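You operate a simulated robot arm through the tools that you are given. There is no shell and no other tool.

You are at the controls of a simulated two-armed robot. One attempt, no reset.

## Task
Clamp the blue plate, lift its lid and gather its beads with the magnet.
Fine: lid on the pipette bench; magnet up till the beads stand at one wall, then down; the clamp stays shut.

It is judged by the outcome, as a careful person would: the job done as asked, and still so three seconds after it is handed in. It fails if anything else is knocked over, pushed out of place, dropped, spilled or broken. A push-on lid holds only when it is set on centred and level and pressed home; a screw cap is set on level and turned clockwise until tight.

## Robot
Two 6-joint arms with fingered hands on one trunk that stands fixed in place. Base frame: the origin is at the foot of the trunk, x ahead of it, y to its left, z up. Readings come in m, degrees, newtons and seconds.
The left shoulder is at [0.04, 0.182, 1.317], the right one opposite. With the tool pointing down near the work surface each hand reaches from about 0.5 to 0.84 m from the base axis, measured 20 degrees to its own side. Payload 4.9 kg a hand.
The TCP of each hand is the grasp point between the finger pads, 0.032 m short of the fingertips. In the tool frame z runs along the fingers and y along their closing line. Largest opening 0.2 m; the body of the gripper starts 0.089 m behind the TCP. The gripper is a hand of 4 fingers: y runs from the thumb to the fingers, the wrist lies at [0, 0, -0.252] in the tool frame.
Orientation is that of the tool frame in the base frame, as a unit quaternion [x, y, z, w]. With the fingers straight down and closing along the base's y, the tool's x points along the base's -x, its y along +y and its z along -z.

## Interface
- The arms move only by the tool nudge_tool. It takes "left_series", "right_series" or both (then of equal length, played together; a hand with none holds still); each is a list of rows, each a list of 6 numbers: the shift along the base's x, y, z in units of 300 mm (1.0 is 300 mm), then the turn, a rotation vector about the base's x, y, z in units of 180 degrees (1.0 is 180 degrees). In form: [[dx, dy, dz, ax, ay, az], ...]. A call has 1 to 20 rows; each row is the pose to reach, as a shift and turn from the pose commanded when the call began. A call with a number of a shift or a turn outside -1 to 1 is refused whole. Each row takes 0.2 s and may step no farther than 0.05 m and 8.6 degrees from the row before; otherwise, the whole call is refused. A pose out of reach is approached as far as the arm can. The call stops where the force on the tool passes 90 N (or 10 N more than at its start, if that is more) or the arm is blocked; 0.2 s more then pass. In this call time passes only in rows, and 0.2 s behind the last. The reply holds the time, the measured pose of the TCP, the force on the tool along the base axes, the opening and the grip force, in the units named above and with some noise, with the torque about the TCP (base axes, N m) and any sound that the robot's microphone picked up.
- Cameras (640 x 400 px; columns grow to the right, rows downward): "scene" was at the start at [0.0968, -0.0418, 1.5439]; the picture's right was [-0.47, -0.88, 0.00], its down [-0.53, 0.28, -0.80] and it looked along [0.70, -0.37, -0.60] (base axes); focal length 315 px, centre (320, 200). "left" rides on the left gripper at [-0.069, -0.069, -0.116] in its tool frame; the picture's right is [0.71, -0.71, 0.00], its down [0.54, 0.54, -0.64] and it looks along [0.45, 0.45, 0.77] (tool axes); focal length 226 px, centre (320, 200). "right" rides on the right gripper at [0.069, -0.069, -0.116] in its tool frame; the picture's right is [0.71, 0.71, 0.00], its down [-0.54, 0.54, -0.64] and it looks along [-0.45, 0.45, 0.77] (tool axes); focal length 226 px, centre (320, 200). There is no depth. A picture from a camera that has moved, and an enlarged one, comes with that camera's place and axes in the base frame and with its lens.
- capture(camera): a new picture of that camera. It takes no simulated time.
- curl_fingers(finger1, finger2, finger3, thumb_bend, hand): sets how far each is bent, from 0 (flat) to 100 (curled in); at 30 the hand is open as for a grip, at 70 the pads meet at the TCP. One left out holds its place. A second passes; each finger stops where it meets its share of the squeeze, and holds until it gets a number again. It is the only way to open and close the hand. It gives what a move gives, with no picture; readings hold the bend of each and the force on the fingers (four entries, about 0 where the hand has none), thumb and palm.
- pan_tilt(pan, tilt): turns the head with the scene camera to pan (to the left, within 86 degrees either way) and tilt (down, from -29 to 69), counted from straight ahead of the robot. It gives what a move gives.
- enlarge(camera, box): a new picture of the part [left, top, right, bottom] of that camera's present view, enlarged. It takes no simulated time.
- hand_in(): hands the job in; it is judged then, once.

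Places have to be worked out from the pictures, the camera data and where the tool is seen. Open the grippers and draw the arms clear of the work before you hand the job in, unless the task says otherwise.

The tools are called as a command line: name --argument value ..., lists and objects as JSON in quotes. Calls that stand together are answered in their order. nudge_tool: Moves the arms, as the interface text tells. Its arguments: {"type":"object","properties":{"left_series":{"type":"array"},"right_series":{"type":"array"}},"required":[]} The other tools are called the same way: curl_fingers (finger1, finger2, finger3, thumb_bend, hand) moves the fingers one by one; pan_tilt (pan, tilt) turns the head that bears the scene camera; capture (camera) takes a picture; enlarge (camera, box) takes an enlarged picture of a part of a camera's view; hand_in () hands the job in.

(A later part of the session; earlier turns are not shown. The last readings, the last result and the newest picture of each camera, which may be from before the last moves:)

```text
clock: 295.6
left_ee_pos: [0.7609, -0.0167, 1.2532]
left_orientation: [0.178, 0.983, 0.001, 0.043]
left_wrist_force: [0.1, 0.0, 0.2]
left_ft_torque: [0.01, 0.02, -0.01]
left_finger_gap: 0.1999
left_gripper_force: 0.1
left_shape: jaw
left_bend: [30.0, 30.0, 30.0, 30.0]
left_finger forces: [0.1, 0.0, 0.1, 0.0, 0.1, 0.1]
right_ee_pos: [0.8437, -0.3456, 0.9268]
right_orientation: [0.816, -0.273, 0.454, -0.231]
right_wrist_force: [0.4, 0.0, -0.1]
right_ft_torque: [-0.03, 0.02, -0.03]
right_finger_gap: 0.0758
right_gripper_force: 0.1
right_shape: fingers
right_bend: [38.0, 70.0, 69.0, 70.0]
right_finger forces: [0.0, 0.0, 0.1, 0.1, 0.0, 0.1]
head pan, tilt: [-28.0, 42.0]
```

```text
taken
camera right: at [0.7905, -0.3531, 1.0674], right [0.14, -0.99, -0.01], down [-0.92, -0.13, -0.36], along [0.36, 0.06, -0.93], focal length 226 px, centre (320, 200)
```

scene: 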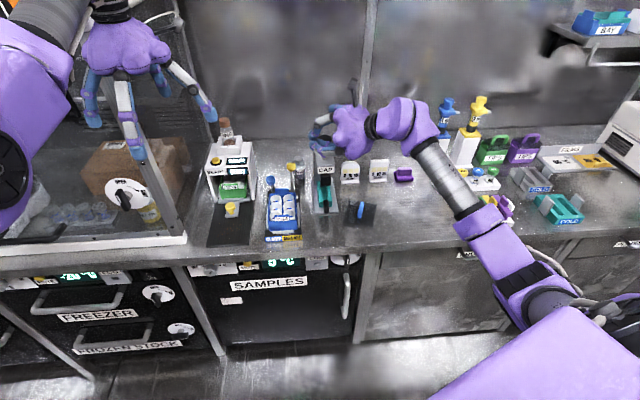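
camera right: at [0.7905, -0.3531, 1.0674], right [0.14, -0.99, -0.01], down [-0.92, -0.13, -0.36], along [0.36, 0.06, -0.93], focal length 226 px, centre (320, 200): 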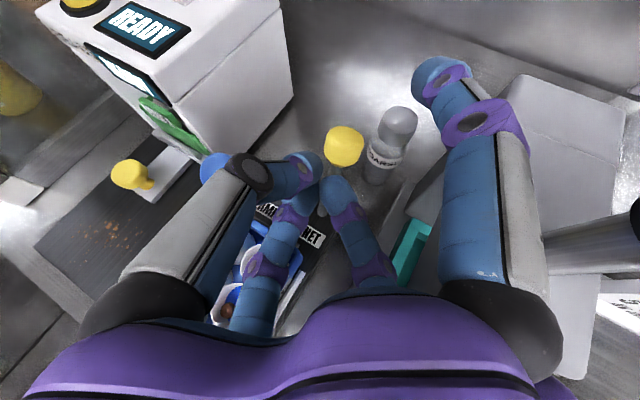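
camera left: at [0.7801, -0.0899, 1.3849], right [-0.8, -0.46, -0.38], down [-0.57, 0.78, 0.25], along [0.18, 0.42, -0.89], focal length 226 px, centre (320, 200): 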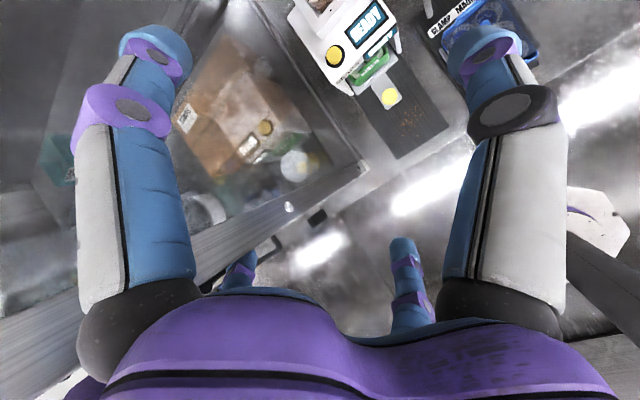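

Finger 1's tip passes above the COARSE bottle with little margin, so I advance only 1.5 cm more and then close finger 1 behind the knob.

nudge_tool --right_series '[[0.045, 0.02, -0.03, 0, 0, 0]]'

capture --camera "right"

enlarge --camera "scene" --box '[250, 130, 340, 230]'

```text
clock: 296.0
left_ee_pos: [0.7616, -0.0183, 1.2526]
left_orientation: [0.177, 0.983, 0.001, 0.043]
left_wrist_force: [-0.5, -0.3, 0.3]
left_ft_torque: [0.0, -0.04, 0.03]
left_finger_gap: 0.2001
left_gripper_force: 0.0
left_shape: jaw
left_bend: [30.0, 30.0, 30.0, 30.0]
left_finger forces: [0.0, 0.0, 0.0, 0.0, 0.1, 0.0]
right_ee_pos: [0.8561, -0.3383, 0.9213]
right_orientation: [0.815, -0.272, 0.456, -0.231]
right_wrist_force: [2.0, -1.8, 9.4]
right_ft_torque: [0.15, 0.19, 0.0]
right_finger_gap: 0.0756
right_gripper_force: 4.6
right_shape: fingers
right_bend: [38.0, 70.0, 70.0, 69.0]
right_finger forces: [0.0, 0.1, 8.9, 0.0, 0.0, 0.1]
head pan, tilt: [-28.0, 42.0]
```

```text
taken
camera right: at [0.8032, -0.346, 1.0619], right [0.14, -0.99, 0.0], down [-0.92, -0.13, -0.37], along [0.36, 0.06, -0.93], focal length 226 px, centre (320, 200)
```

right: 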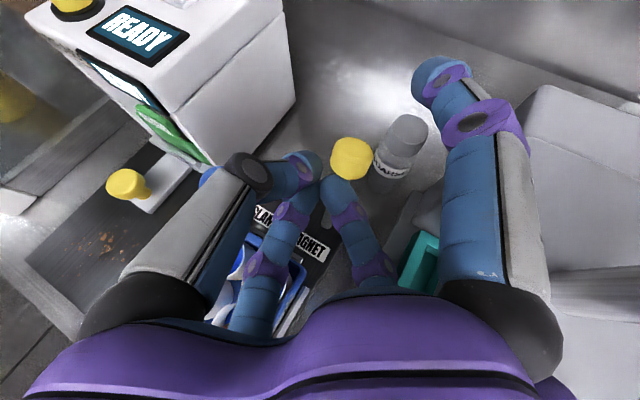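

```text
4.00 times, centred on (295, 180) of scene
camera zoom: at [0.0931, -0.0403, 1.5367], right [-0.47, -0.88, 0.0], down [-0.59, 0.31, -0.74], along [0.66, -0.35, -0.67], focal length 1261 px, centre (420, 280)
```

zoom: 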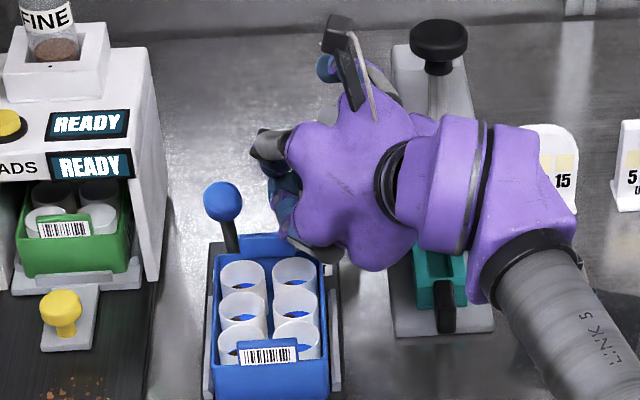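

Finger 3 touches the plate's rear tab (9 N), and the wells are open, so I lift immediately. Then I fold fingers 2, 3 and thumb tighter and shift slightly right to keep clear of the tab.

nudge_tool --right_series '[[-0.02, -0.015, 0.05, 0, 0, 0]]'

curl_fingers --hand "right" --finger2 60 --finger3 100 --thumb_bend 60

curl_fingers --hand "right" --finger2 100 --thumb_bend 100

capture --camera "right"

enlarge --camera "scene" --box '[255, 160, 325, 245]'

```text
clock: 296.4
left_ee_pos: [0.7609, -0.017, 1.252]
left_orientation: [0.178, 0.983, 0.002, 0.042]
left_wrist_force: [-0.1, 0.2, 0.1]
left_ft_torque: [-0.02, -0.01, 0.02]
left_finger_gap: 0.1999
left_gripper_force: 0.0
left_shape: jaw
left_bend: [30.0, 30.0, 30.0, 30.0]
left_finger forces: [0.1, 0.0, 0.0, 0.1, 0.0, 0.1]
right_ee_pos: [0.8485, -0.3438, 0.9311]
right_orientation: [0.816, -0.273, 0.454, -0.232]
right_wrist_force: [-0.3, -0.9, -0.9]
right_ft_torque: [-0.02, 0.01, -0.02]
right_finger_gap: 0.076
right_gripper_force: 0.1
right_shape: fingers
right_bend: [38.0, 70.0, 69.0, 70.0]
right_finger forces: [0.1, 0.0, 0.0, 0.1, 0.1, 0.0]
head pan, tilt: [-28.0, 42.0]
```

```text
clock: 297.4
left_ee_pos: [0.7618, -0.0154, 1.2517]
left_orientation: [0.177, 0.983, 0.001, 0.042]
left_wrist_force: [-0.5, -0.3, -0.5]
left_ft_torque: [0.04, -0.02, -0.02]
left_finger_gap: 0.2
left_gripper_force: 0.1
left_shape: jaw
left_bend: [30.0, 30.0, 30.0, 30.0]
left_finger forces: [0.1, 0.1, 0.0, 0.0, 0.0, 0.0]
right_ee_pos: [0.8497, -0.3418, 0.9319]
right_orientation: [0.816, -0.271, 0.454, -0.234]
right_wrist_force: [0.3, 14.4, 0.6]
right_ft_torque: [0.08, 0.01, -1.09]
right_finger_gap: 0.0809
right_gripper_force: 7.5
right_shape: fingers
right_bend: [38.0, 61.0, 100.0, 60.0]
right_finger forces: [0.0, 14.9, 0.1, 0.0, 0.0, 0.0]
head pan, tilt: [-28.0, 42.0]
```

```text
clock: 298.4
left_ee_pos: [0.7616, -0.0139, 1.2523]
left_orientation: [0.177, 0.983, 0.001, 0.044]
left_wrist_force: [-0.4, 0.8, 0.2]
left_ft_torque: [-0.01, 0.0, -0.04]
left_finger_gap: 0.1997
left_gripper_force: 0.0
left_shape: jaw
left_bend: [30.0, 30.0, 30.0, 30.0]
left_finger forces: [0.1, 0.1, 0.1, 0.0, 0.0, 0.0]
right_ee_pos: [0.8501, -0.3375, 0.9336]
right_orientation: [0.816, -0.269, 0.454, -0.236]
right_wrist_force: [15.3, 40.6, 2.5]
right_ft_torque: [0.27, 0.07, -1.98]
right_finger_gap: 0.0806
right_gripper_force: 20.9
right_shape: fingers
right_bend: [38.0, 97.0, 100.0, 92.0]
right_finger forces: [0.1, 42.2, 0.1, 0.1, 0.0, 0.0]
head pan, tilt: [-28.0, 42.0]
```

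```text
taken
camera right: at [0.798, -0.3463, 1.0741], right [0.15, -0.99, -0.01], down [-0.92, -0.14, -0.37], along [0.36, 0.07, -0.93], focal length 226 px, centre (320, 200)
```

right: 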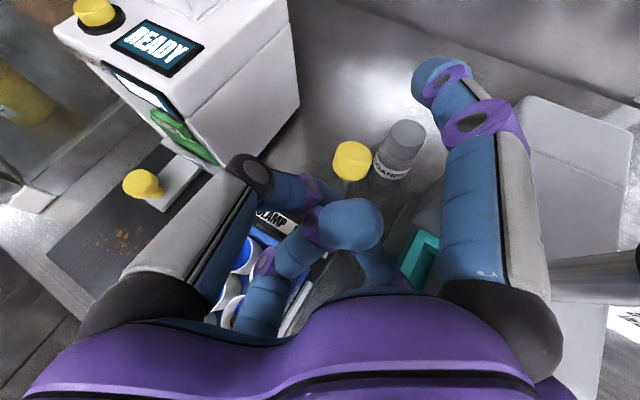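

```text
4.71 times, centred on (290, 202) of scene
camera zoom: at [0.0947, -0.0377, 1.5367], right [-0.47, -0.88, 0.0], down [-0.59, 0.31, -0.74], along [0.66, -0.35, -0.67], focal length 1484 px, centre (461, 188)
```

zoom: 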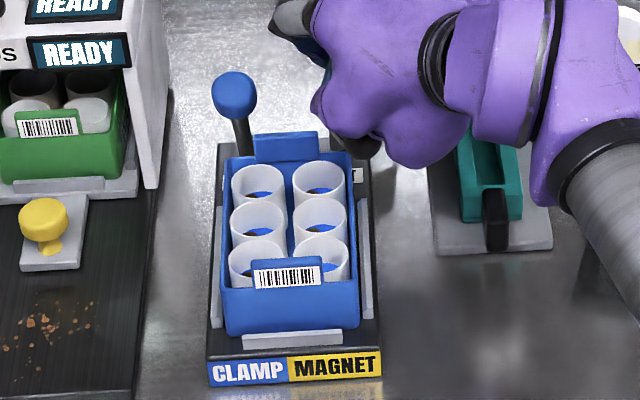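

Finger 2 is pressing against the CAP press with 42 N while folding. I pull the hand away from it immediately.

nudge_tool --right_series '[[-0.05, 0.03, 0.04, 0, 0, 0], [-0.12, 0.03, 0.1, 0, 0, 0], [-0.18, 0.02, 0.2, 0, 0, 0]]'

capture --camera "right"

enlarge --camera "scene" --box '[250, 110, 390, 240]'

```text
clock: 299.2
left_ee_pos: [0.7594, -0.0183, 1.2531]
left_orientation: [0.18, 0.983, 0.001, 0.044]
left_wrist_force: [-1.2, -0.6, 0.1]
left_ft_torque: [0.06, -0.04, 0.01]
left_finger_gap: 0.1999
left_gripper_force: 0.1
left_shape: jaw
left_bend: [30.0, 30.0, 30.0, 30.0]
left_finger forces: [0.0, 0.0, 0.0, 0.1, 0.0, 0.0]
right_ee_pos: [0.7948, -0.3634, 0.9909]
right_orientation: [0.813, -0.266, 0.46, -0.237]
right_wrist_force: [-1.6, 10.2, 2.0]
right_ft_torque: [-0.6, 0.0, 0.0]
right_finger_gap: 0.0702
right_gripper_force: 3.4
right_shape: fingers
right_bend: [49.0, 97.0, 100.0, 94.0]
right_finger forces: [7.2, 0.0, 0.0, 0.0, 0.0, 0.0]
right hand out of reach, approached as far as the arm can: row 1, 2, 3
head pan, tilt: [-28.0, 42.0]
```

```text
taken
camera right: at [0.74, -0.3724, 1.1319], right [0.16, -0.99, -0.01], down [-0.91, -0.14, -0.38], along [0.37, 0.07, -0.93], focal length 226 px, centre (320, 200)
```

right: 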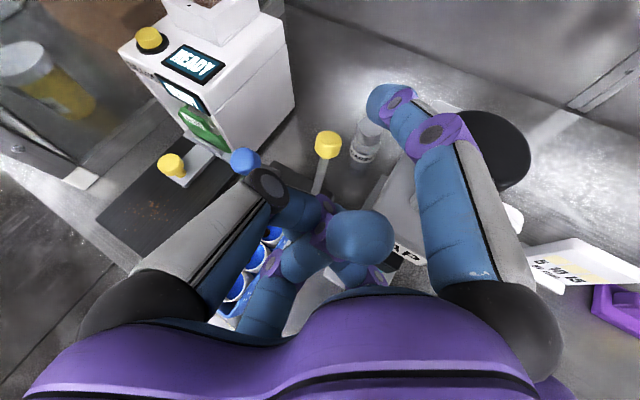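

```text
3.08 times, centred on (320, 175) of scene
camera zoom: at [0.0921, -0.04, 1.5368], right [-0.47, -0.88, 0.0], down [-0.59, 0.32, -0.74], along [0.66, -0.35, -0.67], focal length 970 px, centre (320, 277)
```

zoom: 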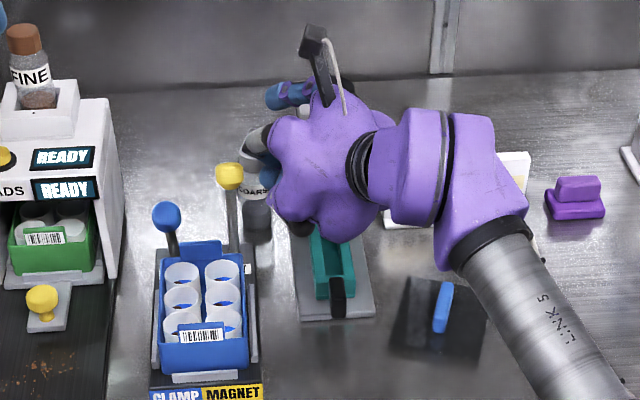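

Finger 1 now leans on the CAP knob (7 N). I close finger 1 and move up and left, clear of the press; its base has not moved.

curl_fingers --hand "right" --finger1 75

nudge_tool --right_series '[[-0.03, 0.03, 0.1, 0, 0, 0], [-0.05, 0.05, 0.22, 0, 0, 0], [-0.06, 0.06, 0.34, 0, 0, 0]]'

enlarge --camera "scene" --box '[250, 110, 390, 240]'

capture --camera "right"

```text
clock: 300.2
left_ee_pos: [0.761, -0.0169, 1.2519]
left_orientation: [0.177, 0.983, 0.001, 0.043]
left_wrist_force: [0.0, 0.3, 0.1]
left_ft_torque: [0.03, 0.01, 0.0]
left_finger_gap: 0.1999
left_gripper_force: 0.0
left_shape: jaw
left_bend: [30.0, 30.0, 30.0, 30.0]
left_finger forces: [0.0, 0.0, 0.0, 0.1, 0.0, 0.0]
right_ee_pos: [0.7952, -0.3607, 0.9855]
right_orientation: [0.816, -0.268, 0.454, -0.238]
right_wrist_force: [0.4, 0.3, 0.4]
right_ft_torque: [0.01, 0.01, -0.06]
right_finger_gap: 0.0233
right_gripper_force: 0.1
right_shape: fingers
right_bend: [75.0, 97.0, 100.0, 94.0]
right_finger forces: [0.0, 0.0, 0.0, 0.1, 0.0, 0.0]
head pan, tilt: [-28.0, 42.0]
```

```text
clock: 301.0
left_ee_pos: [0.7608, -0.0175, 1.2518]
left_orientation: [0.177, 0.983, 0.001, 0.043]
left_wrist_force: [0.2, -0.6, 0.2]
left_ft_torque: [-0.03, 0.02, 0.01]
left_finger_gap: 0.2
left_gripper_force: 0.1
left_shape: jaw
left_bend: [30.0, 30.0, 30.0, 30.0]
left_finger forces: [0.0, 0.0, 0.1, 0.1, 0.1, 0.0]
right_ee_pos: [0.7709, -0.3793, 1.0786]
right_orientation: [0.816, -0.267, 0.453, -0.24]
right_wrist_force: [0.6, -0.2, -0.8]
right_ft_torque: [-0.02, 0.01, -0.01]
right_finger_gap: 0.0234
right_gripper_force: 0.2
right_shape: fingers
right_bend: [75.0, 97.0, 100.0, 94.0]
right_finger forces: [0.1, 0.0, 0.0, 0.0, 0.0, 0.1]
right hand out of reach, approached as far as the arm can: row 1, 2, 3
head pan, tilt: [-28.0, 42.0]
```

```text
3.08 times, centred on (320, 175) of scene
camera zoom: at [0.0939, -0.0399, 1.5367], right [-0.47, -0.88, 0.0], down [-0.59, 0.31, -0.74], along [0.66, -0.35, -0.67], focal length 970 px, centre (320, 277)
```

zoom: 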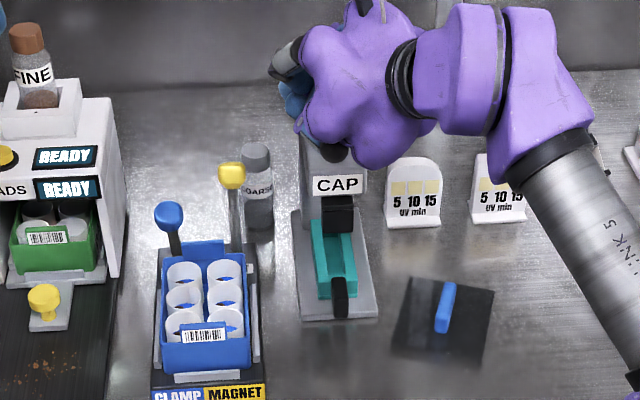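

```text
taken
camera right: at [0.7188, -0.3897, 1.2195], right [0.16, -0.99, -0.02], down [-0.92, -0.14, -0.37], along [0.36, 0.08, -0.93], focal length 226 px, centre (320, 200)
```

right: 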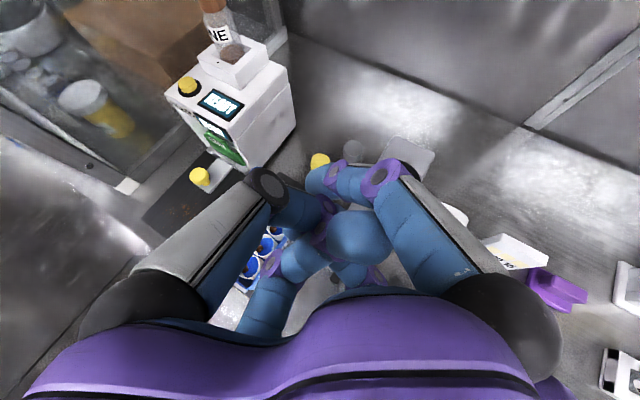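

The CAP press is unmoved. I re-form the cone here (clear of everything) and will retry the yellow knob about 8 mm further right than the first try, without changing finger shapes near the press.

curl_fingers --hand "right" --finger1 58 --finger2 58 --finger3 58 --thumb_bend 58

curl_fingers --hand "right" --finger1 70 --finger2 70 --finger3 70 --thumb_bend 70

nudge_tool --right_series '[[0.03, 0.02, -0.1, 0, 0, 0], [0.06, 0.05, -0.22, 0, 0, 0], [0.09, 0.07, -0.33, 0, 0, 0], [0.11, 0.08, -0.42, 0, 0, 0]]'

capture --camera "right"

```text
clock: 302.0
left_ee_pos: [0.7609, -0.0159, 1.2531]
left_orientation: [0.178, 0.983, 0.001, 0.043]
left_wrist_force: [0.3, 0.3, -0.1]
left_ft_torque: [0.01, -0.02, 0.02]
left_finger_gap: 0.1997
left_gripper_force: 0.1
left_shape: jaw
left_bend: [30.0, 30.0, 30.0, 30.0]
left_finger forces: [0.0, 0.0, 0.0, 0.0, 0.0, 0.1]
right_ee_pos: [0.7726, -0.3794, 1.0785]
right_orientation: [0.816, -0.266, 0.454, -0.24]
right_wrist_force: [1.1, 0.3, 0.3]
right_ft_torque: [0.0, 0.02, -0.03]
right_finger_gap: 0.0435
right_gripper_force: 0.1
right_shape: fingers
right_bend: [57.0, 57.0, 57.0, 57.0]
right_finger forces: [0.1, 0.1, 0.0, 0.0, 0.0, 0.0]
head pan, tilt: [-28.0, 42.0]
```

```text
clock: 303.0
left_ee_pos: [0.7618, -0.017, 1.2533]
left_orientation: [0.177, 0.983, 0.001, 0.043]
left_wrist_force: [-0.4, -0.3, 0.0]
left_ft_torque: [0.01, -0.03, 0.0]
left_finger_gap: 0.1999
left_gripper_force: 0.0
left_shape: jaw
left_bend: [30.0, 30.0, 30.0, 30.0]
left_finger forces: [0.0, 0.0, 0.1, 0.0, 0.0, 0.0]
right_ee_pos: [0.7721, -0.3795, 1.078]
right_orientation: [0.816, -0.267, 0.454, -0.239]
right_wrist_force: [0.0, 0.0, -0.4]
right_ft_torque: [0.02, 0.0, -0.02]
right_finger_gap: 0.0017
right_gripper_force: 0.0
right_shape: fingers
right_bend: [69.0, 69.0, 69.0, 69.0]
right_finger forces: [0.0, 0.0, 0.0, 0.1, 0.0, 0.1]
head pan, tilt: [-28.0, 42.0]
```

```text
clock: 304.0
left_ee_pos: [0.7605, -0.0175, 1.2532]
left_orientation: [0.178, 0.983, 0.0, 0.042]
left_wrist_force: [-0.3, 0.7, 0.0]
left_ft_torque: [-0.02, -0.04, 0.04]
left_finger_gap: 0.1999
left_gripper_force: 0.0
left_shape: jaw
left_bend: [30.0, 30.0, 30.0, 30.0]
left_finger forces: [0.0, 0.1, 0.0, 0.0, 0.1, 0.0]
right_ee_pos: [0.8032, -0.3603, 0.9503]
right_orientation: [0.816, -0.272, 0.454, -0.231]
right_wrist_force: [-3.0, 1.7, 1.9]
right_ft_torque: [-0.01, 0.04, -0.17]
right_finger_gap: 0.0028
right_gripper_force: 1.3
right_shape: fingers
right_bend: [69.0, 70.0, 68.0, 70.0]
right_finger forces: [0.0, 3.0, 0.1, 0.0, 0.0, 0.1]
right hand out of reach, approached as far as the arm can: row 1, 2, 3, 4
head pan, tilt: [-28.0, 42.0]
```

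```text
taken
camera right: at [0.7503, -0.3689, 1.091], right [0.15, -0.99, -0.01], down [-0.92, -0.13, -0.36], along [0.36, 0.06, -0.93], focal length 226 px, centre (320, 200)
```

right: 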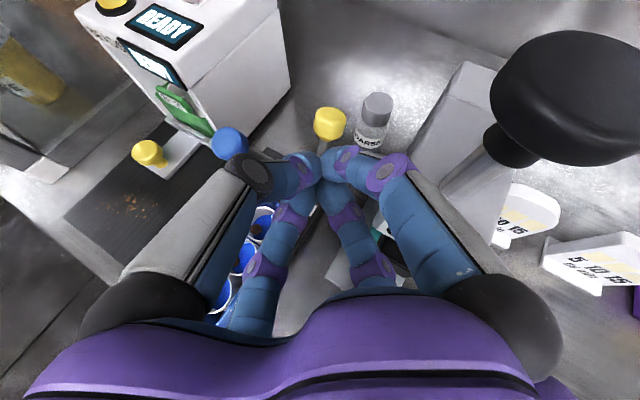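

Finger 2 brushes the CAP press lightly (3 N). I shift left 1 cm with a few degrees more tilt for reach.

nudge_tool --right_series '[[0.005, 0.03, 0.005, 0.0018, -0.011, 0], [0.01, 0.06, 0.0, 0.0035, -0.0219, 0]]'

capture --camera "right"

```text
clock: 304.6
left_ee_pos: [0.7605, -0.0165, 1.2515]
left_orientation: [0.177, 0.983, 0.002, 0.043]
left_wrist_force: [0.5, 0.4, -0.3]
left_ft_torque: [0.01, 0.01, 0.0]
left_finger_gap: 0.2
left_gripper_force: 0.1
left_shape: jaw
left_bend: [30.0, 30.0, 30.0, 30.0]
left_finger forces: [0.0, 0.0, 0.0, 0.0, 0.0, 0.0]
right_ee_pos: [0.8048, -0.3428, 0.9508]
right_orientation: [0.799, -0.269, 0.48, -0.242]
right_wrist_force: [0.4, 0.3, 0.0]
right_ft_torque: [0.03, -0.01, 0.0]
right_finger_gap: 0.0024
right_gripper_force: 0.1
right_shape: fingers
right_bend: [69.0, 70.0, 69.0, 70.0]
right_finger forces: [0.0, 0.1, 0.0, 0.0, 0.1, 0.1]
head pan, tilt: [-28.0, 42.0]
```

```text
taken
camera right: at [0.7435, -0.351, 1.0878], right [0.14, -0.99, -0.01], down [-0.9, -0.13, -0.42], along [0.42, 0.06, -0.91], focal length 226 px, centre (320, 200)
```

right: 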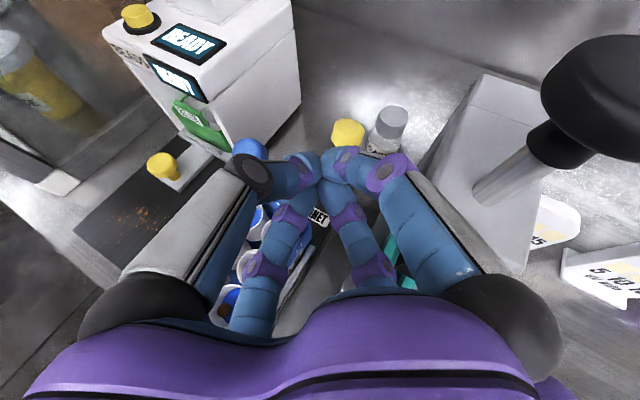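

With more tilt the reach is comfortable again and nothing touches. I open finger 1 to 38 and advance along the fingers to the yellow knob, 1 cm higher than before.

curl_fingers --hand "right" --finger1 38

nudge_tool --right_series '[[0.06, 0.0, -0.033, 0, 0, 0], [0.12, 0.0, -0.068, 0, 0, 0], [0.172, 0.001, -0.1, 0, 0, 0]]'

capture --camera "right"

```text
clock: 305.6
left_ee_pos: [0.7615, -0.017, 1.2519]
left_orientation: [0.178, 0.983, 0.001, 0.043]
left_wrist_force: [0.4, -0.8, 0.6]
left_ft_torque: [0.0, 0.01, 0.01]
left_finger_gap: 0.2002
left_gripper_force: 0.1
left_shape: jaw
left_bend: [30.0, 30.0, 30.0, 30.0]
left_finger forces: [0.0, 0.0, 0.1, 0.0, 0.1, 0.0]
right_ee_pos: [0.8053, -0.3435, 0.9511]
right_orientation: [0.799, -0.269, 0.481, -0.242]
right_wrist_force: [0.1, 0.3, 0.0]
right_ft_torque: [-0.01, -0.03, -0.01]
right_finger_gap: 0.0756
right_gripper_force: 0.1
right_shape: fingers
right_bend: [38.0, 70.0, 69.0, 70.0]
right_finger forces: [0.0, 0.0, 0.0, 0.0, 0.0, 0.1]
head pan, tilt: [-28.0, 42.0]
```

```text
clock: 306.4
left_ee_pos: [0.7607, -0.0167, 1.2519]
left_orientation: [0.178, 0.983, 0.001, 0.043]
left_wrist_force: [-0.5, -0.6, -0.2]
left_ft_torque: [0.0, -0.03, 0.0]
left_finger_gap: 0.1998
left_gripper_force: 0.0
left_shape: jaw
left_bend: [30.0, 30.0, 30.0, 30.0]
left_finger forces: [0.0, 0.0, 0.0, 0.0, 0.1, 0.0]
right_ee_pos: [0.8594, -0.3406, 0.922]
right_orientation: [0.798, -0.269, 0.481, -0.242]
right_wrist_force: [-6.0, 1.8, 8.8]
right_ft_torque: [0.28, 0.47, 0.12]
right_finger_gap: 0.0754
right_gripper_force: 4.2
right_shape: fingers
right_bend: [38.0, 70.0, 69.0, 69.0]
right_finger forces: [0.0, 0.0, 9.4, 0.0, 0.0, 0.0]
head pan, tilt: [-28.0, 42.0]
```

```text
taken
camera right: at [0.7967, -0.3486, 1.0597], right [0.14, -0.99, 0.0], down [-0.9, -0.12, -0.43], along [0.42, 0.06, -0.9], focal length 226 px, centre (320, 200)
```

right: 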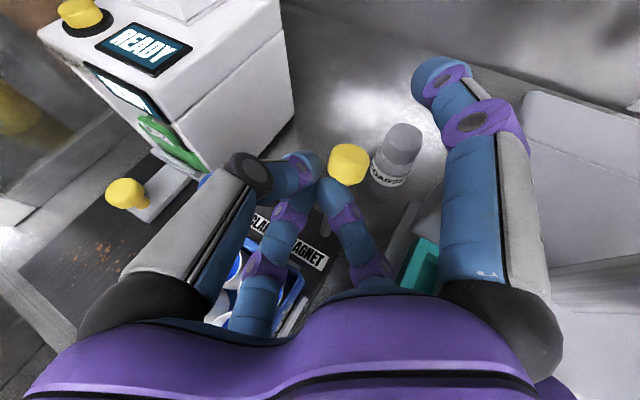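

The contact is the cone's tip against the knob itself (harmless, at its rear stop). I close finger 1 behind the knob now.

curl_fingers --hand "right" --finger1 60

capture --camera "right"

enlarge --camera "scene" --box '[260, 170, 320, 245]'

```text
clock: 307.4
left_ee_pos: [0.7605, -0.0171, 1.2513]
left_orientation: [0.178, 0.983, 0.001, 0.044]
left_wrist_force: [-0.4, 0.2, 1.2]
left_ft_torque: [0.0, -0.01, -0.01]
left_finger_gap: 0.1999
left_gripper_force: 0.2
left_shape: jaw
left_bend: [30.0, 30.0, 30.0, 30.0]
left_finger forces: [0.1, 0.1, 0.1, 0.1, 0.0, 0.1]
right_ee_pos: [0.8587, -0.3401, 0.9218]
right_orientation: [0.799, -0.269, 0.481, -0.242]
right_wrist_force: [-2.9, 1.9, 14.2]
right_ft_torque: [0.36, 0.46, 0.1]
right_finger_gap: 0.0252
right_gripper_force: 7.8
right_shape: fingers
right_bend: [59.0, 70.0, 70.0, 69.0]
right_finger forces: [1.9, 0.0, 12.8, 0.0, 0.0, 0.1]
head pan, tilt: [-28.0, 42.0]
```

```text
taken
camera right: at [0.7966, -0.3485, 1.0591], right [0.14, -0.99, 0.0], down [-0.9, -0.12, -0.43], along [0.42, 0.06, -0.91], focal length 226 px, centre (320, 200)
```

right: 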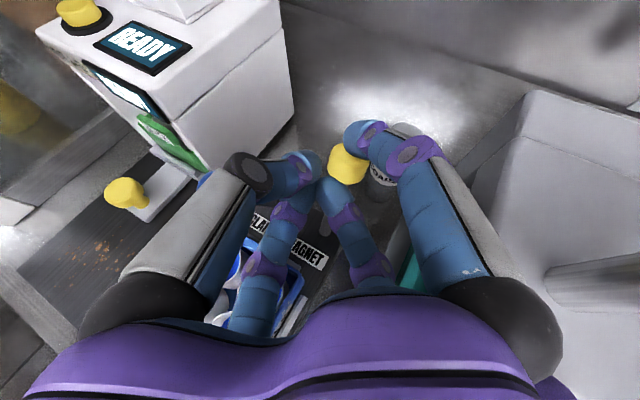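

```text
5.33 times, centred on (290, 208) of scene
camera zoom: at [0.093, -0.0399, 1.5368], right [-0.47, -0.88, 0.0], down [-0.59, 0.31, -0.74], along [0.66, -0.35, -0.67], focal length 1682 px, centre (480, 160)
```

zoom: 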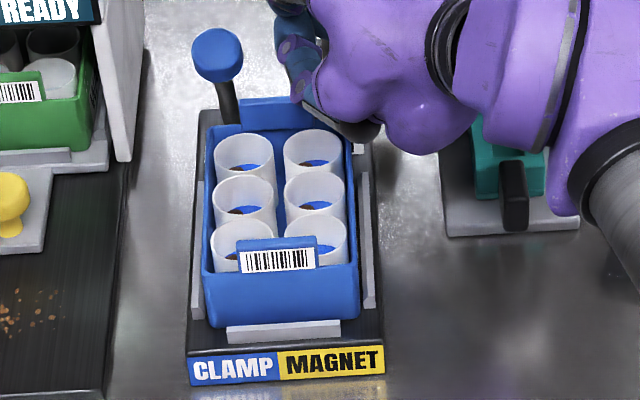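

Finger 1 is behind the yellow knob. I pull toward the robot in small steps, rising a few mm so nothing bears on the plate.

nudge_tool --right_series '[[-0.02, 0.008, 0.015, 0, 0, 0], [-0.05, 0.02, 0.022, 0, 0, 0]]'

capture --camera "right"

```text
clock: 308.0
left_ee_pos: [0.761, -0.0178, 1.2514]
left_orientation: [0.178, 0.983, 0.001, 0.042]
left_wrist_force: [-0.4, -1.5, 0.2]
left_ft_torque: [-0.02, -0.01, 0.01]
left_finger_gap: 0.1998
left_gripper_force: 0.1
left_shape: jaw
left_bend: [30.0, 30.0, 30.0, 30.0]
left_finger forces: [0.0, 0.1, 0.0, 0.0, 0.0, 0.0]
right_ee_pos: [0.8434, -0.3353, 0.9248]
right_orientation: [0.8, -0.27, 0.479, -0.241]
right_wrist_force: [1.6, -0.6, 1.9]
right_ft_torque: [-0.03, -0.04, -0.04]
right_finger_gap: 0.0258
right_gripper_force: 0.9
right_shape: fingers
right_bend: [58.0, 70.0, 69.0, 70.0]
right_finger forces: [1.9, 0.0, 1.1, 0.1, 0.1, 0.0]
head pan, tilt: [-28.0, 42.0]
```

```text
taken
camera right: at [0.7812, -0.3436, 1.0624], right [0.14, -0.99, 0.0], down [-0.9, -0.12, -0.42], along [0.42, 0.06, -0.91], focal length 226 px, centre (320, 200)
```

right: 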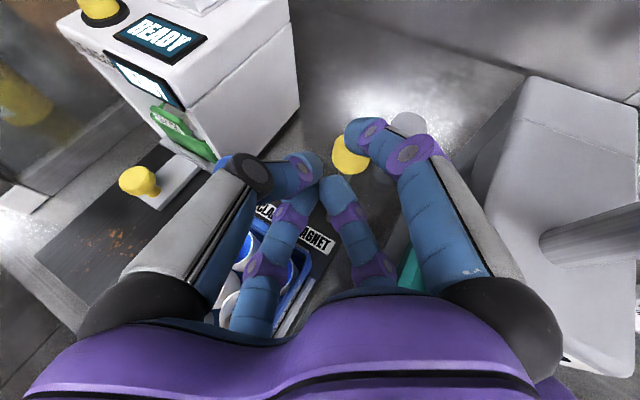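

It follows smoothly with small forces. I continue.

nudge_tool --right_series '[[-0.031, 0.0125, 0.004, 0, 0, 0], [-0.062, 0.025, 0.008, 0, 0, 0]]'

nudge_tool --right_series '[[-0.031, 0.0125, 0.002, 0, 0, 0], [-0.062, 0.025, 0.002, 0, 0, 0]]'

capture --camera "right"

enlarge --camera "scene" --box '[260, 170, 320, 245]'

```text
clock: 308.6
left_ee_pos: [0.7603, -0.0169, 1.2525]
left_orientation: [0.177, 0.983, 0.001, 0.043]
left_wrist_force: [-0.6, 0.1, 0.5]
left_ft_torque: [0.0, 0.01, -0.01]
left_finger_gap: 0.1999
left_gripper_force: 0.1
left_shape: jaw
left_bend: [30.0, 30.0, 30.0, 30.0]
left_finger forces: [0.0, 0.0, 0.0, 0.1, 0.0, 0.0]
right_ee_pos: [0.824, -0.3292, 0.9286]
right_orientation: [0.8, -0.269, 0.479, -0.243]
right_wrist_force: [-0.5, -0.7, -0.3]
right_ft_torque: [0.01, 0.04, 0.01]
right_finger_gap: 0.0217
right_gripper_force: 0.0
right_shape: fingers
right_bend: [60.0, 70.0, 69.0, 70.0]
right_finger forces: [0.0, 0.0, 0.1, 0.0, 0.0, 0.0]
head pan, tilt: [-28.0, 42.0]
```

```text
clock: 309.2
left_ee_pos: [0.7616, -0.0162, 1.2524]
left_orientation: [0.177, 0.983, 0.001, 0.042]
left_wrist_force: [0.6, 0.6, -0.5]
left_ft_torque: [0.01, -0.03, 0.0]
left_finger_gap: 0.1999
left_gripper_force: 0.0
left_shape: jaw
left_bend: [30.0, 30.0, 30.0, 30.0]
left_finger forces: [0.0, 0.0, 0.0, 0.1, 0.0, 0.0]
right_ee_pos: [0.8084, -0.3246, 0.9281]
right_orientation: [0.799, -0.267, 0.48, -0.246]
right_wrist_force: [0.4, -0.5, -0.2]
right_ft_torque: [0.01, 0.0, 0.0]
right_finger_gap: 0.0217
right_gripper_force: 0.1
right_shape: fingers
right_bend: [60.0, 70.0, 69.0, 70.0]
right_finger forces: [0.1, 0.1, 0.1, 0.1, 0.0, 0.1]
right hand out of reach, approached as far as the arm can: row 2
head pan, tilt: [-28.0, 42.0]
```

```text
taken
camera right: at [0.7452, -0.334, 1.065], right [0.15, -0.99, -0.01], down [-0.89, -0.13, -0.43], along [0.42, 0.07, -0.9], focal length 226 px, centre (320, 200)
```

right: 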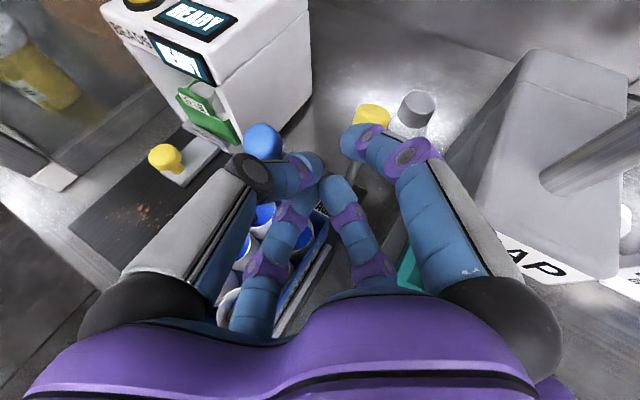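

```text
5.33 times, centred on (290, 208) of scene
camera zoom: at [0.0939, -0.0402, 1.5367], right [-0.47, -0.88, 0.0], down [-0.59, 0.31, -0.74], along [0.66, -0.35, -0.67], focal length 1682 px, centre (480, 160)
```

zoom: 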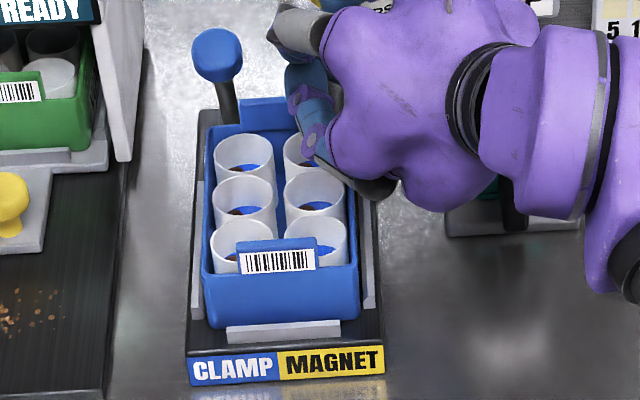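

The hook slipped over the knob because I rose too much; the lever sprang back. I retreat, fold finger 3 tightly (it limited how low I could go), and hook again lower.

nudge_tool --right_series '[[-0.01, -0.03, 0.04, 0, 0, 0], [-0.015, -0.06, 0.08, 0, 0, 0]]'

curl_fingers --hand "right" --finger1 38 --finger3 100

capture --camera "right"

```text
clock: 309.8
left_ee_pos: [0.7614, -0.0164, 1.2516]
left_orientation: [0.178, 0.983, 0.001, 0.043]
left_wrist_force: [-0.5, 0.6, -0.3]
left_ft_torque: [0.02, -0.03, -0.04]
left_finger_gap: 0.2
left_gripper_force: 0.1
left_shape: jaw
left_bend: [30.0, 30.0, 30.0, 30.0]
left_finger forces: [0.0, 0.1, 0.0, 0.0, 0.1, 0.0]
right_ee_pos: [0.8026, -0.3435, 0.9519]
right_orientation: [0.799, -0.268, 0.481, -0.242]
right_wrist_force: [-0.9, 0.6, 0.5]
right_ft_torque: [0.01, 0.0, 0.02]
right_finger_gap: 0.0219
right_gripper_force: 0.2
right_shape: fingers
right_bend: [60.0, 70.0, 69.0, 70.0]
right_finger forces: [0.0, 0.0, 0.1, 0.0, 0.0, 0.0]
head pan, tilt: [-28.0, 42.0]
```

```text
clock: 310.8
left_ee_pos: [0.7608, -0.0174, 1.2519]
left_orientation: [0.177, 0.983, 0.001, 0.043]
left_wrist_force: [0.0, 0.0, 0.4]
left_ft_torque: [-0.02, 0.01, -0.02]
left_finger_gap: 0.1999
left_gripper_force: 0.0
left_shape: jaw
left_bend: [30.0, 30.0, 30.0, 30.0]
left_finger forces: [0.1, 0.0, 0.1, 0.0, 0.0, 0.0]
right_ee_pos: [0.8029, -0.3429, 0.9523]
right_orientation: [0.799, -0.268, 0.48, -0.243]
right_wrist_force: [-0.2, -0.2, 0.1]
right_ft_torque: [0.01, -0.03, 0.01]
right_finger_gap: 0.0758
right_gripper_force: 0.1
right_shape: fingers
right_bend: [38.0, 69.0, 71.0, 70.0]
right_finger forces: [0.0, 0.0, 0.1, 0.0, 0.0, 0.1]
head pan, tilt: [-28.0, 42.0]
```

```text
taken
camera right: at [0.7414, -0.3523, 1.0888], right [0.14, -0.99, -0.01], down [-0.9, -0.12, -0.42], along [0.42, 0.06, -0.91], focal length 226 px, centre (320, 200)
```

right: 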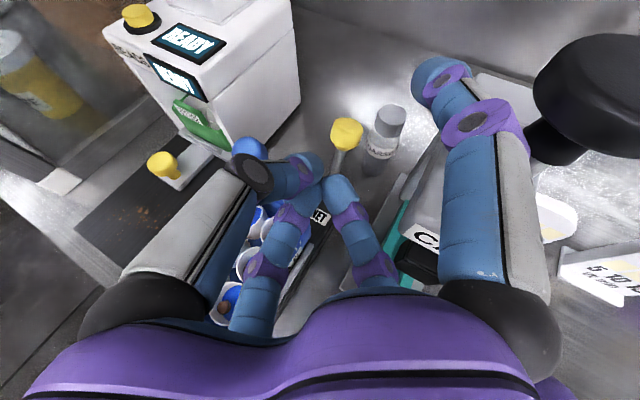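

Finger 3 is blocked by the others. I open the thumb (on the free side), fold finger 3, then close the thumb again.

curl_fingers --hand "right" --thumb_bend 50 --finger3 55

curl_fingers --hand "right" --finger3 100

capture --camera "right"

```text
clock: 311.8
left_ee_pos: [0.762, -0.0182, 1.2526]
left_orientation: [0.177, 0.983, 0.002, 0.043]
left_wrist_force: [0.2, 0.7, 0.6]
left_ft_torque: [0.02, 0.0, -0.02]
left_finger_gap: 0.1999
left_gripper_force: 0.1
left_shape: jaw
left_bend: [30.0, 30.0, 30.0, 30.0]
left_finger forces: [0.0, 0.1, 0.0, 0.0, 0.0, 0.0]
right_ee_pos: [0.8042, -0.3427, 0.9515]
right_orientation: [0.799, -0.268, 0.481, -0.242]
right_wrist_force: [0.6, 0.4, 0.7]
right_ft_torque: [-0.01, 0.01, 0.0]
right_finger_gap: 0.0926
right_gripper_force: 0.0
right_shape: fingers
right_bend: [38.0, 70.0, 55.0, 50.0]
right_finger forces: [0.1, 0.1, 0.0, 0.0, 0.0, 0.0]
head pan, tilt: [-28.0, 42.0]
```

```text
clock: 312.8
left_ee_pos: [0.761, -0.0169, 1.2524]
left_orientation: [0.178, 0.983, 0.001, 0.043]
left_wrist_force: [1.4, 0.0, 0.1]
left_ft_torque: [0.01, -0.01, -0.01]
left_finger_gap: 0.1996
left_gripper_force: 0.1
left_shape: jaw
left_bend: [30.0, 30.0, 30.0, 30.0]
left_finger forces: [0.1, 0.1, 0.1, 0.1, 0.0, 0.0]
right_ee_pos: [0.8034, -0.3435, 0.953]
right_orientation: [0.799, -0.268, 0.48, -0.243]
right_wrist_force: [0.3, -0.3, 0.9]
right_ft_torque: [-0.02, 0.01, -0.02]
right_finger_gap: 0.0927
right_gripper_force: 0.0
right_shape: fingers
right_bend: [38.0, 70.0, 100.0, 50.0]
right_finger forces: [0.1, 0.0, 0.0, 0.0, 0.1, 0.1]
head pan, tilt: [-28.0, 42.0]
```

```text
taken
camera right: at [0.7414, -0.3522, 1.0888], right [0.14, -0.99, -0.01], down [-0.9, -0.12, -0.42], along [0.42, 0.06, -0.91], focal length 226 px, centre (320, 200)
```

right: 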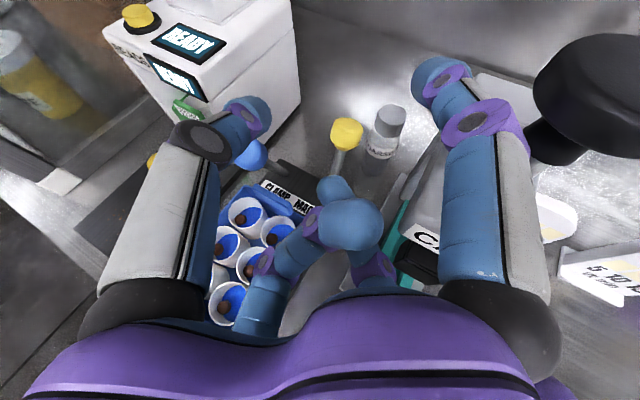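

Finger 3 is folded. I close the thumb again, then advance low to the yellow knob.

curl_fingers --hand "right" --thumb_bend 70

nudge_tool --right_series '[[0.06, 0.0, -0.04, 0, 0, 0], [0.12, 0.0, -0.08, 0, 0, 0]]'

capture --camera "right"

```text
clock: 313.8
left_ee_pos: [0.7616, -0.0175, 1.2526]
left_orientation: [0.178, 0.983, 0.001, 0.043]
left_wrist_force: [-0.5, 0.5, 0.0]
left_ft_torque: [0.01, 0.0, 0.0]
left_finger_gap: 0.1998
left_gripper_force: 0.0
left_shape: jaw
left_bend: [30.0, 30.0, 30.0, 30.0]
left_finger forces: [0.1, 0.1, 0.0, 0.1, 0.0, 0.1]
right_ee_pos: [0.803, -0.3448, 0.952]
right_orientation: [0.799, -0.268, 0.481, -0.242]
right_wrist_force: [0.4, 0.5, -0.1]
right_ft_torque: [-0.02, -0.03, -0.04]
right_finger_gap: 0.0757
right_gripper_force: 0.1
right_shape: fingers
right_bend: [38.0, 70.0, 100.0, 70.0]
right_finger forces: [0.0, 0.1, 0.1, 0.0, 0.1, 0.1]
head pan, tilt: [-28.0, 42.0]
```

```text
clock: 314.4
left_ee_pos: [0.7612, -0.0164, 1.2509]
left_orientation: [0.178, 0.983, 0.001, 0.043]
left_wrist_force: [-0.3, -0.3, -0.2]
left_ft_torque: [-0.02, -0.02, -0.02]
left_finger_gap: 0.2
left_gripper_force: 0.1
left_shape: jaw
left_bend: [30.0, 30.0, 30.0, 30.0]
left_finger forces: [0.0, 0.1, 0.0, 0.1, 0.0, 0.0]
right_ee_pos: [0.8391, -0.3418, 0.9274]
right_orientation: [0.799, -0.269, 0.48, -0.241]
right_wrist_force: [1.0, -0.4, -1.0]
right_ft_torque: [-0.07, 0.01, 0.02]
right_finger_gap: 0.0755
right_gripper_force: 0.0
right_shape: fingers
right_bend: [38.0, 70.0, 100.0, 70.0]
right_finger forces: [0.0, 0.0, 0.0, 0.0, 0.0, 0.0]
head pan, tilt: [-28.0, 42.0]
```

```text
taken
camera right: at [0.7772, -0.3497, 1.0649], right [0.14, -0.99, 0.0], down [-0.9, -0.12, -0.42], along [0.42, 0.06, -0.91], focal length 226 px, centre (320, 200)
```

right: 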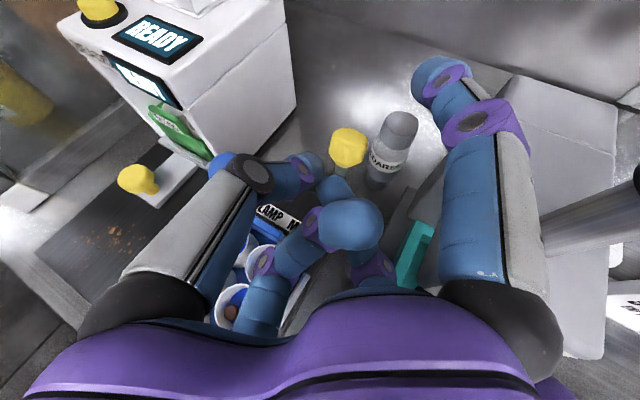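

Clear so far. One more short advance to the hook position.

nudge_tool --right_series '[[0.03, -0.005, -0.022, 0, 0, 0], [0.065, -0.01, -0.045, 0, 0, 0]]'

curl_fingers --hand "right" --finger1 60

capture --camera "right"

```text
clock: 315.0
left_ee_pos: [0.7614, -0.0162, 1.253]
left_orientation: [0.178, 0.983, 0.001, 0.043]
left_wrist_force: [-0.4, -0.1, 0.4]
left_ft_torque: [-0.02, -0.02, 0.0]
left_finger_gap: 0.1999
left_gripper_force: 0.0
left_shape: jaw
left_bend: [30.0, 30.0, 30.0, 30.0]
left_finger forces: [0.1, 0.0, 0.1, 0.0, 0.0, 0.0]
right_ee_pos: [0.8576, -0.3427, 0.9138]
right_orientation: [0.799, -0.27, 0.481, -0.242]
right_wrist_force: [-7.5, 9.7, 2.8]
right_ft_torque: [-0.03, 0.07, -0.89]
right_finger_gap: 0.0756
right_gripper_force: 7.7
right_shape: fingers
right_bend: [38.0, 71.0, 100.0, 70.0]
right_finger forces: [0.0, 13.1, 0.1, 0.0, 0.1, 1.3]
head pan, tilt: [-28.0, 42.0]
```

```text
clock: 316.0
left_ee_pos: [0.7622, -0.0151, 1.2523]
left_orientation: [0.178, 0.983, 0.001, 0.043]
left_wrist_force: [-0.1, 0.4, -0.1]
left_ft_torque: [0.02, -0.03, 0.04]
left_finger_gap: 0.2003
left_gripper_force: 0.0
left_shape: jaw
left_bend: [30.0, 30.0, 30.0, 30.0]
left_finger forces: [0.0, 0.0, 0.0, 0.0, 0.1, 0.1]
right_ee_pos: [0.8574, -0.3447, 0.9141]
right_orientation: [0.799, -0.269, 0.48, -0.242]
right_wrist_force: [-8.6, 15.9, 2.1]
right_ft_torque: [0.19, -0.51, -1.92]
right_finger_gap: 0.0314
right_gripper_force: 14.6
right_shape: fingers
right_bend: [57.0, 71.0, 100.0, 70.0]
right_finger forces: [4.8, 22.6, 0.0, 0.0, 0.0, 1.5]
head pan, tilt: [-28.0, 42.0]
```

```text
taken
camera right: at [0.7958, -0.3521, 1.0511], right [0.14, -0.99, 0.0], down [-0.9, -0.12, -0.42], along [0.42, 0.06, -0.91], focal length 226 px, centre (320, 200)
```

right: 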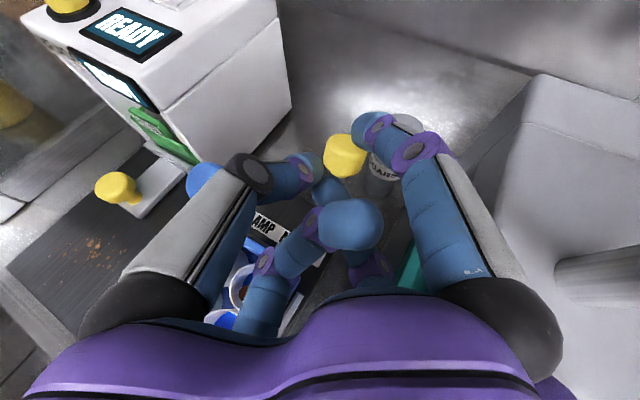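

Finger 2 presses the CAP press again (23 N). I move off it to the left while starting the pull.

nudge_tool --right_series '[[-0.03, 0.03, 0.0, 0, 0, 0], [-0.065, 0.05, 0.003, 0, 0, 0]]'

capture --camera "right"

```text
clock: 316.6
left_ee_pos: [0.7625, -0.0176, 1.2524]
left_orientation: [0.178, 0.983, 0.001, 0.043]
left_wrist_force: [0.2, 0.5, 0.0]
left_ft_torque: [-0.01, 0.0, -0.03]
left_finger_gap: 0.2001
left_gripper_force: 0.0
left_shape: jaw
left_bend: [30.0, 30.0, 30.0, 30.0]
left_finger forces: [0.1, 0.0, 0.1, 0.0, 0.0, 0.0]
right_ee_pos: [0.8387, -0.3314, 0.9182]
right_orientation: [0.799, -0.269, 0.482, -0.24]
right_wrist_force: [0.1, -6.8, 6.8]
right_ft_torque: [-0.13, -0.39, -0.32]
right_finger_gap: 0.0374
right_gripper_force: 4.2
right_shape: fingers
right_bend: [55.0, 70.0, 100.0, 70.0]
right_finger forces: [8.6, 0.0, 0.0, 0.0, 0.0, 0.1]
head pan, tilt: [-28.0, 42.0]
```

```text
taken
camera right: at [0.7768, -0.3397, 1.0538], right [0.14, -0.99, 0.0], down [-0.9, -0.12, -0.43], along [0.42, 0.06, -0.9], focal length 226 px, centre (320, 200)
```

right: 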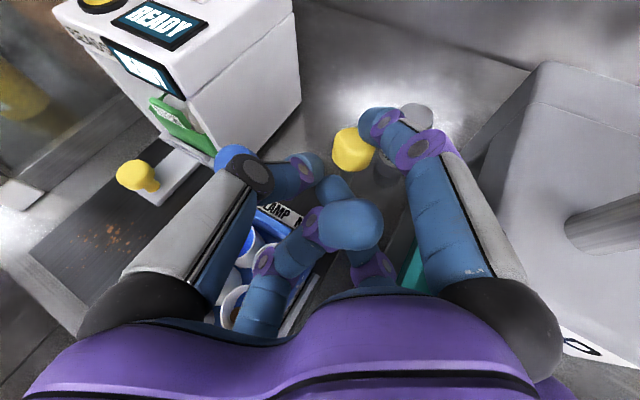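

Free of the press, and the yellow knob is hooked (8.6 N). I continue the pull at this height.

nudge_tool --right_series '[[-0.031, 0.0125, 0.0, 0, 0, 0], [-0.062, 0.025, 0.0, 0, 0, 0]]'

nudge_tool --right_series '[[-0.031, 0.0125, 0.0, 0, 0, 0], [-0.055, 0.022, 0.002, 0, 0, 0]]'

capture --camera "right"

enlarge --camera "scene" --box '[255, 160, 325, 245]'

```text
clock: 317.2
left_ee_pos: [0.7602, -0.0177, 1.2529]
left_orientation: [0.178, 0.983, 0.001, 0.044]
left_wrist_force: [1.1, 0.0, 0.3]
left_ft_torque: [0.01, 0.0, 0.01]
left_finger_gap: 0.1998
left_gripper_force: 0.2
left_shape: jaw
left_bend: [30.0, 30.0, 30.0, 30.0]
left_finger forces: [0.0, 0.0, 0.0, 0.0, 0.0, 0.0]
right_ee_pos: [0.8203, -0.3234, 0.9162]
right_orientation: [0.799, -0.269, 0.481, -0.241]
right_wrist_force: [-2.5, -8.8, 11.6]
right_ft_torque: [-0.23, -0.65, -0.42]
right_finger_gap: 0.0405
right_gripper_force: 5.7
right_shape: fingers
right_bend: [54.0, 70.0, 100.0, 70.0]
right_finger forces: [11.9, 0.0, 0.0, 0.0, 0.0, 0.1]
head pan, tilt: [-28.0, 42.0]
```

```text
clock: 317.8
left_ee_pos: [0.7593, -0.0172, 1.2529]
left_orientation: [0.177, 0.983, 0.001, 0.043]
left_wrist_force: [-0.2, 0.8, -0.1]
left_ft_torque: [0.01, 0.03, -0.04]
left_finger_gap: 0.1998
left_gripper_force: 0.0
left_shape: jaw
left_bend: [30.0, 30.0, 30.0, 30.0]
left_finger forces: [0.1, 0.0, 0.1, 0.0, 0.1, 0.1]
right_ee_pos: [0.8033, -0.3179, 0.9156]
right_orientation: [0.798, -0.267, 0.481, -0.245]
right_wrist_force: [-3.4, -6.0, 11.4]
right_ft_torque: [-0.25, -0.66, -0.45]
right_finger_gap: 0.0404
right_gripper_force: 6.0
right_shape: fingers
right_bend: [54.0, 70.0, 100.0, 70.0]
right_finger forces: [12.0, 0.1, 0.0, 0.1, 0.0, 0.1]
head pan, tilt: [-28.0, 42.0]
```

```text
taken
camera right: at [0.7417, -0.3279, 1.0527], right [0.15, -0.99, -0.01], down [-0.89, -0.13, -0.43], along [0.42, 0.07, -0.9], focal length 226 px, centre (320, 200)
```

right: 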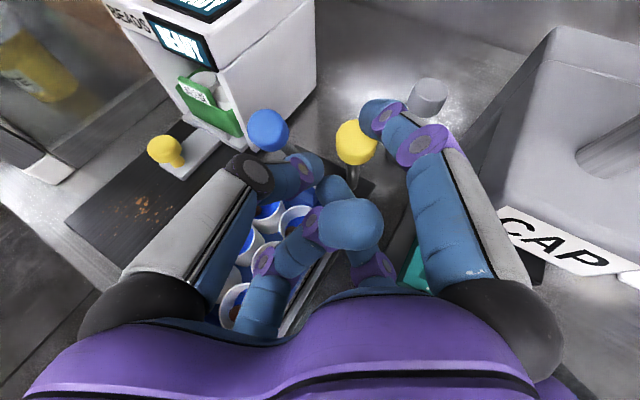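

```text
4.71 times, centred on (290, 202) of scene
camera zoom: at [0.0929, -0.0403, 1.5368], right [-0.47, -0.88, 0.0], down [-0.59, 0.31, -0.74], along [0.66, -0.35, -0.67], focal length 1484 px, centre (461, 188)
```

zoom: 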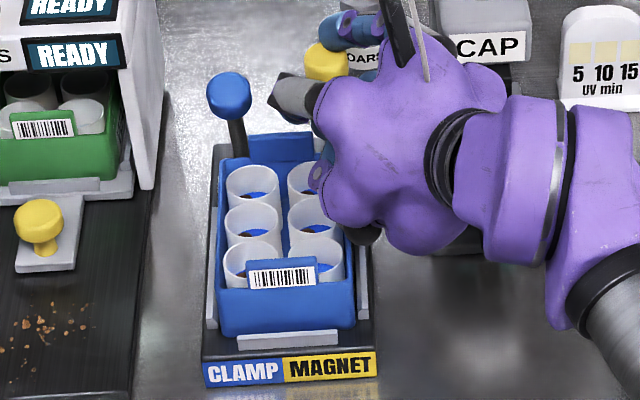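

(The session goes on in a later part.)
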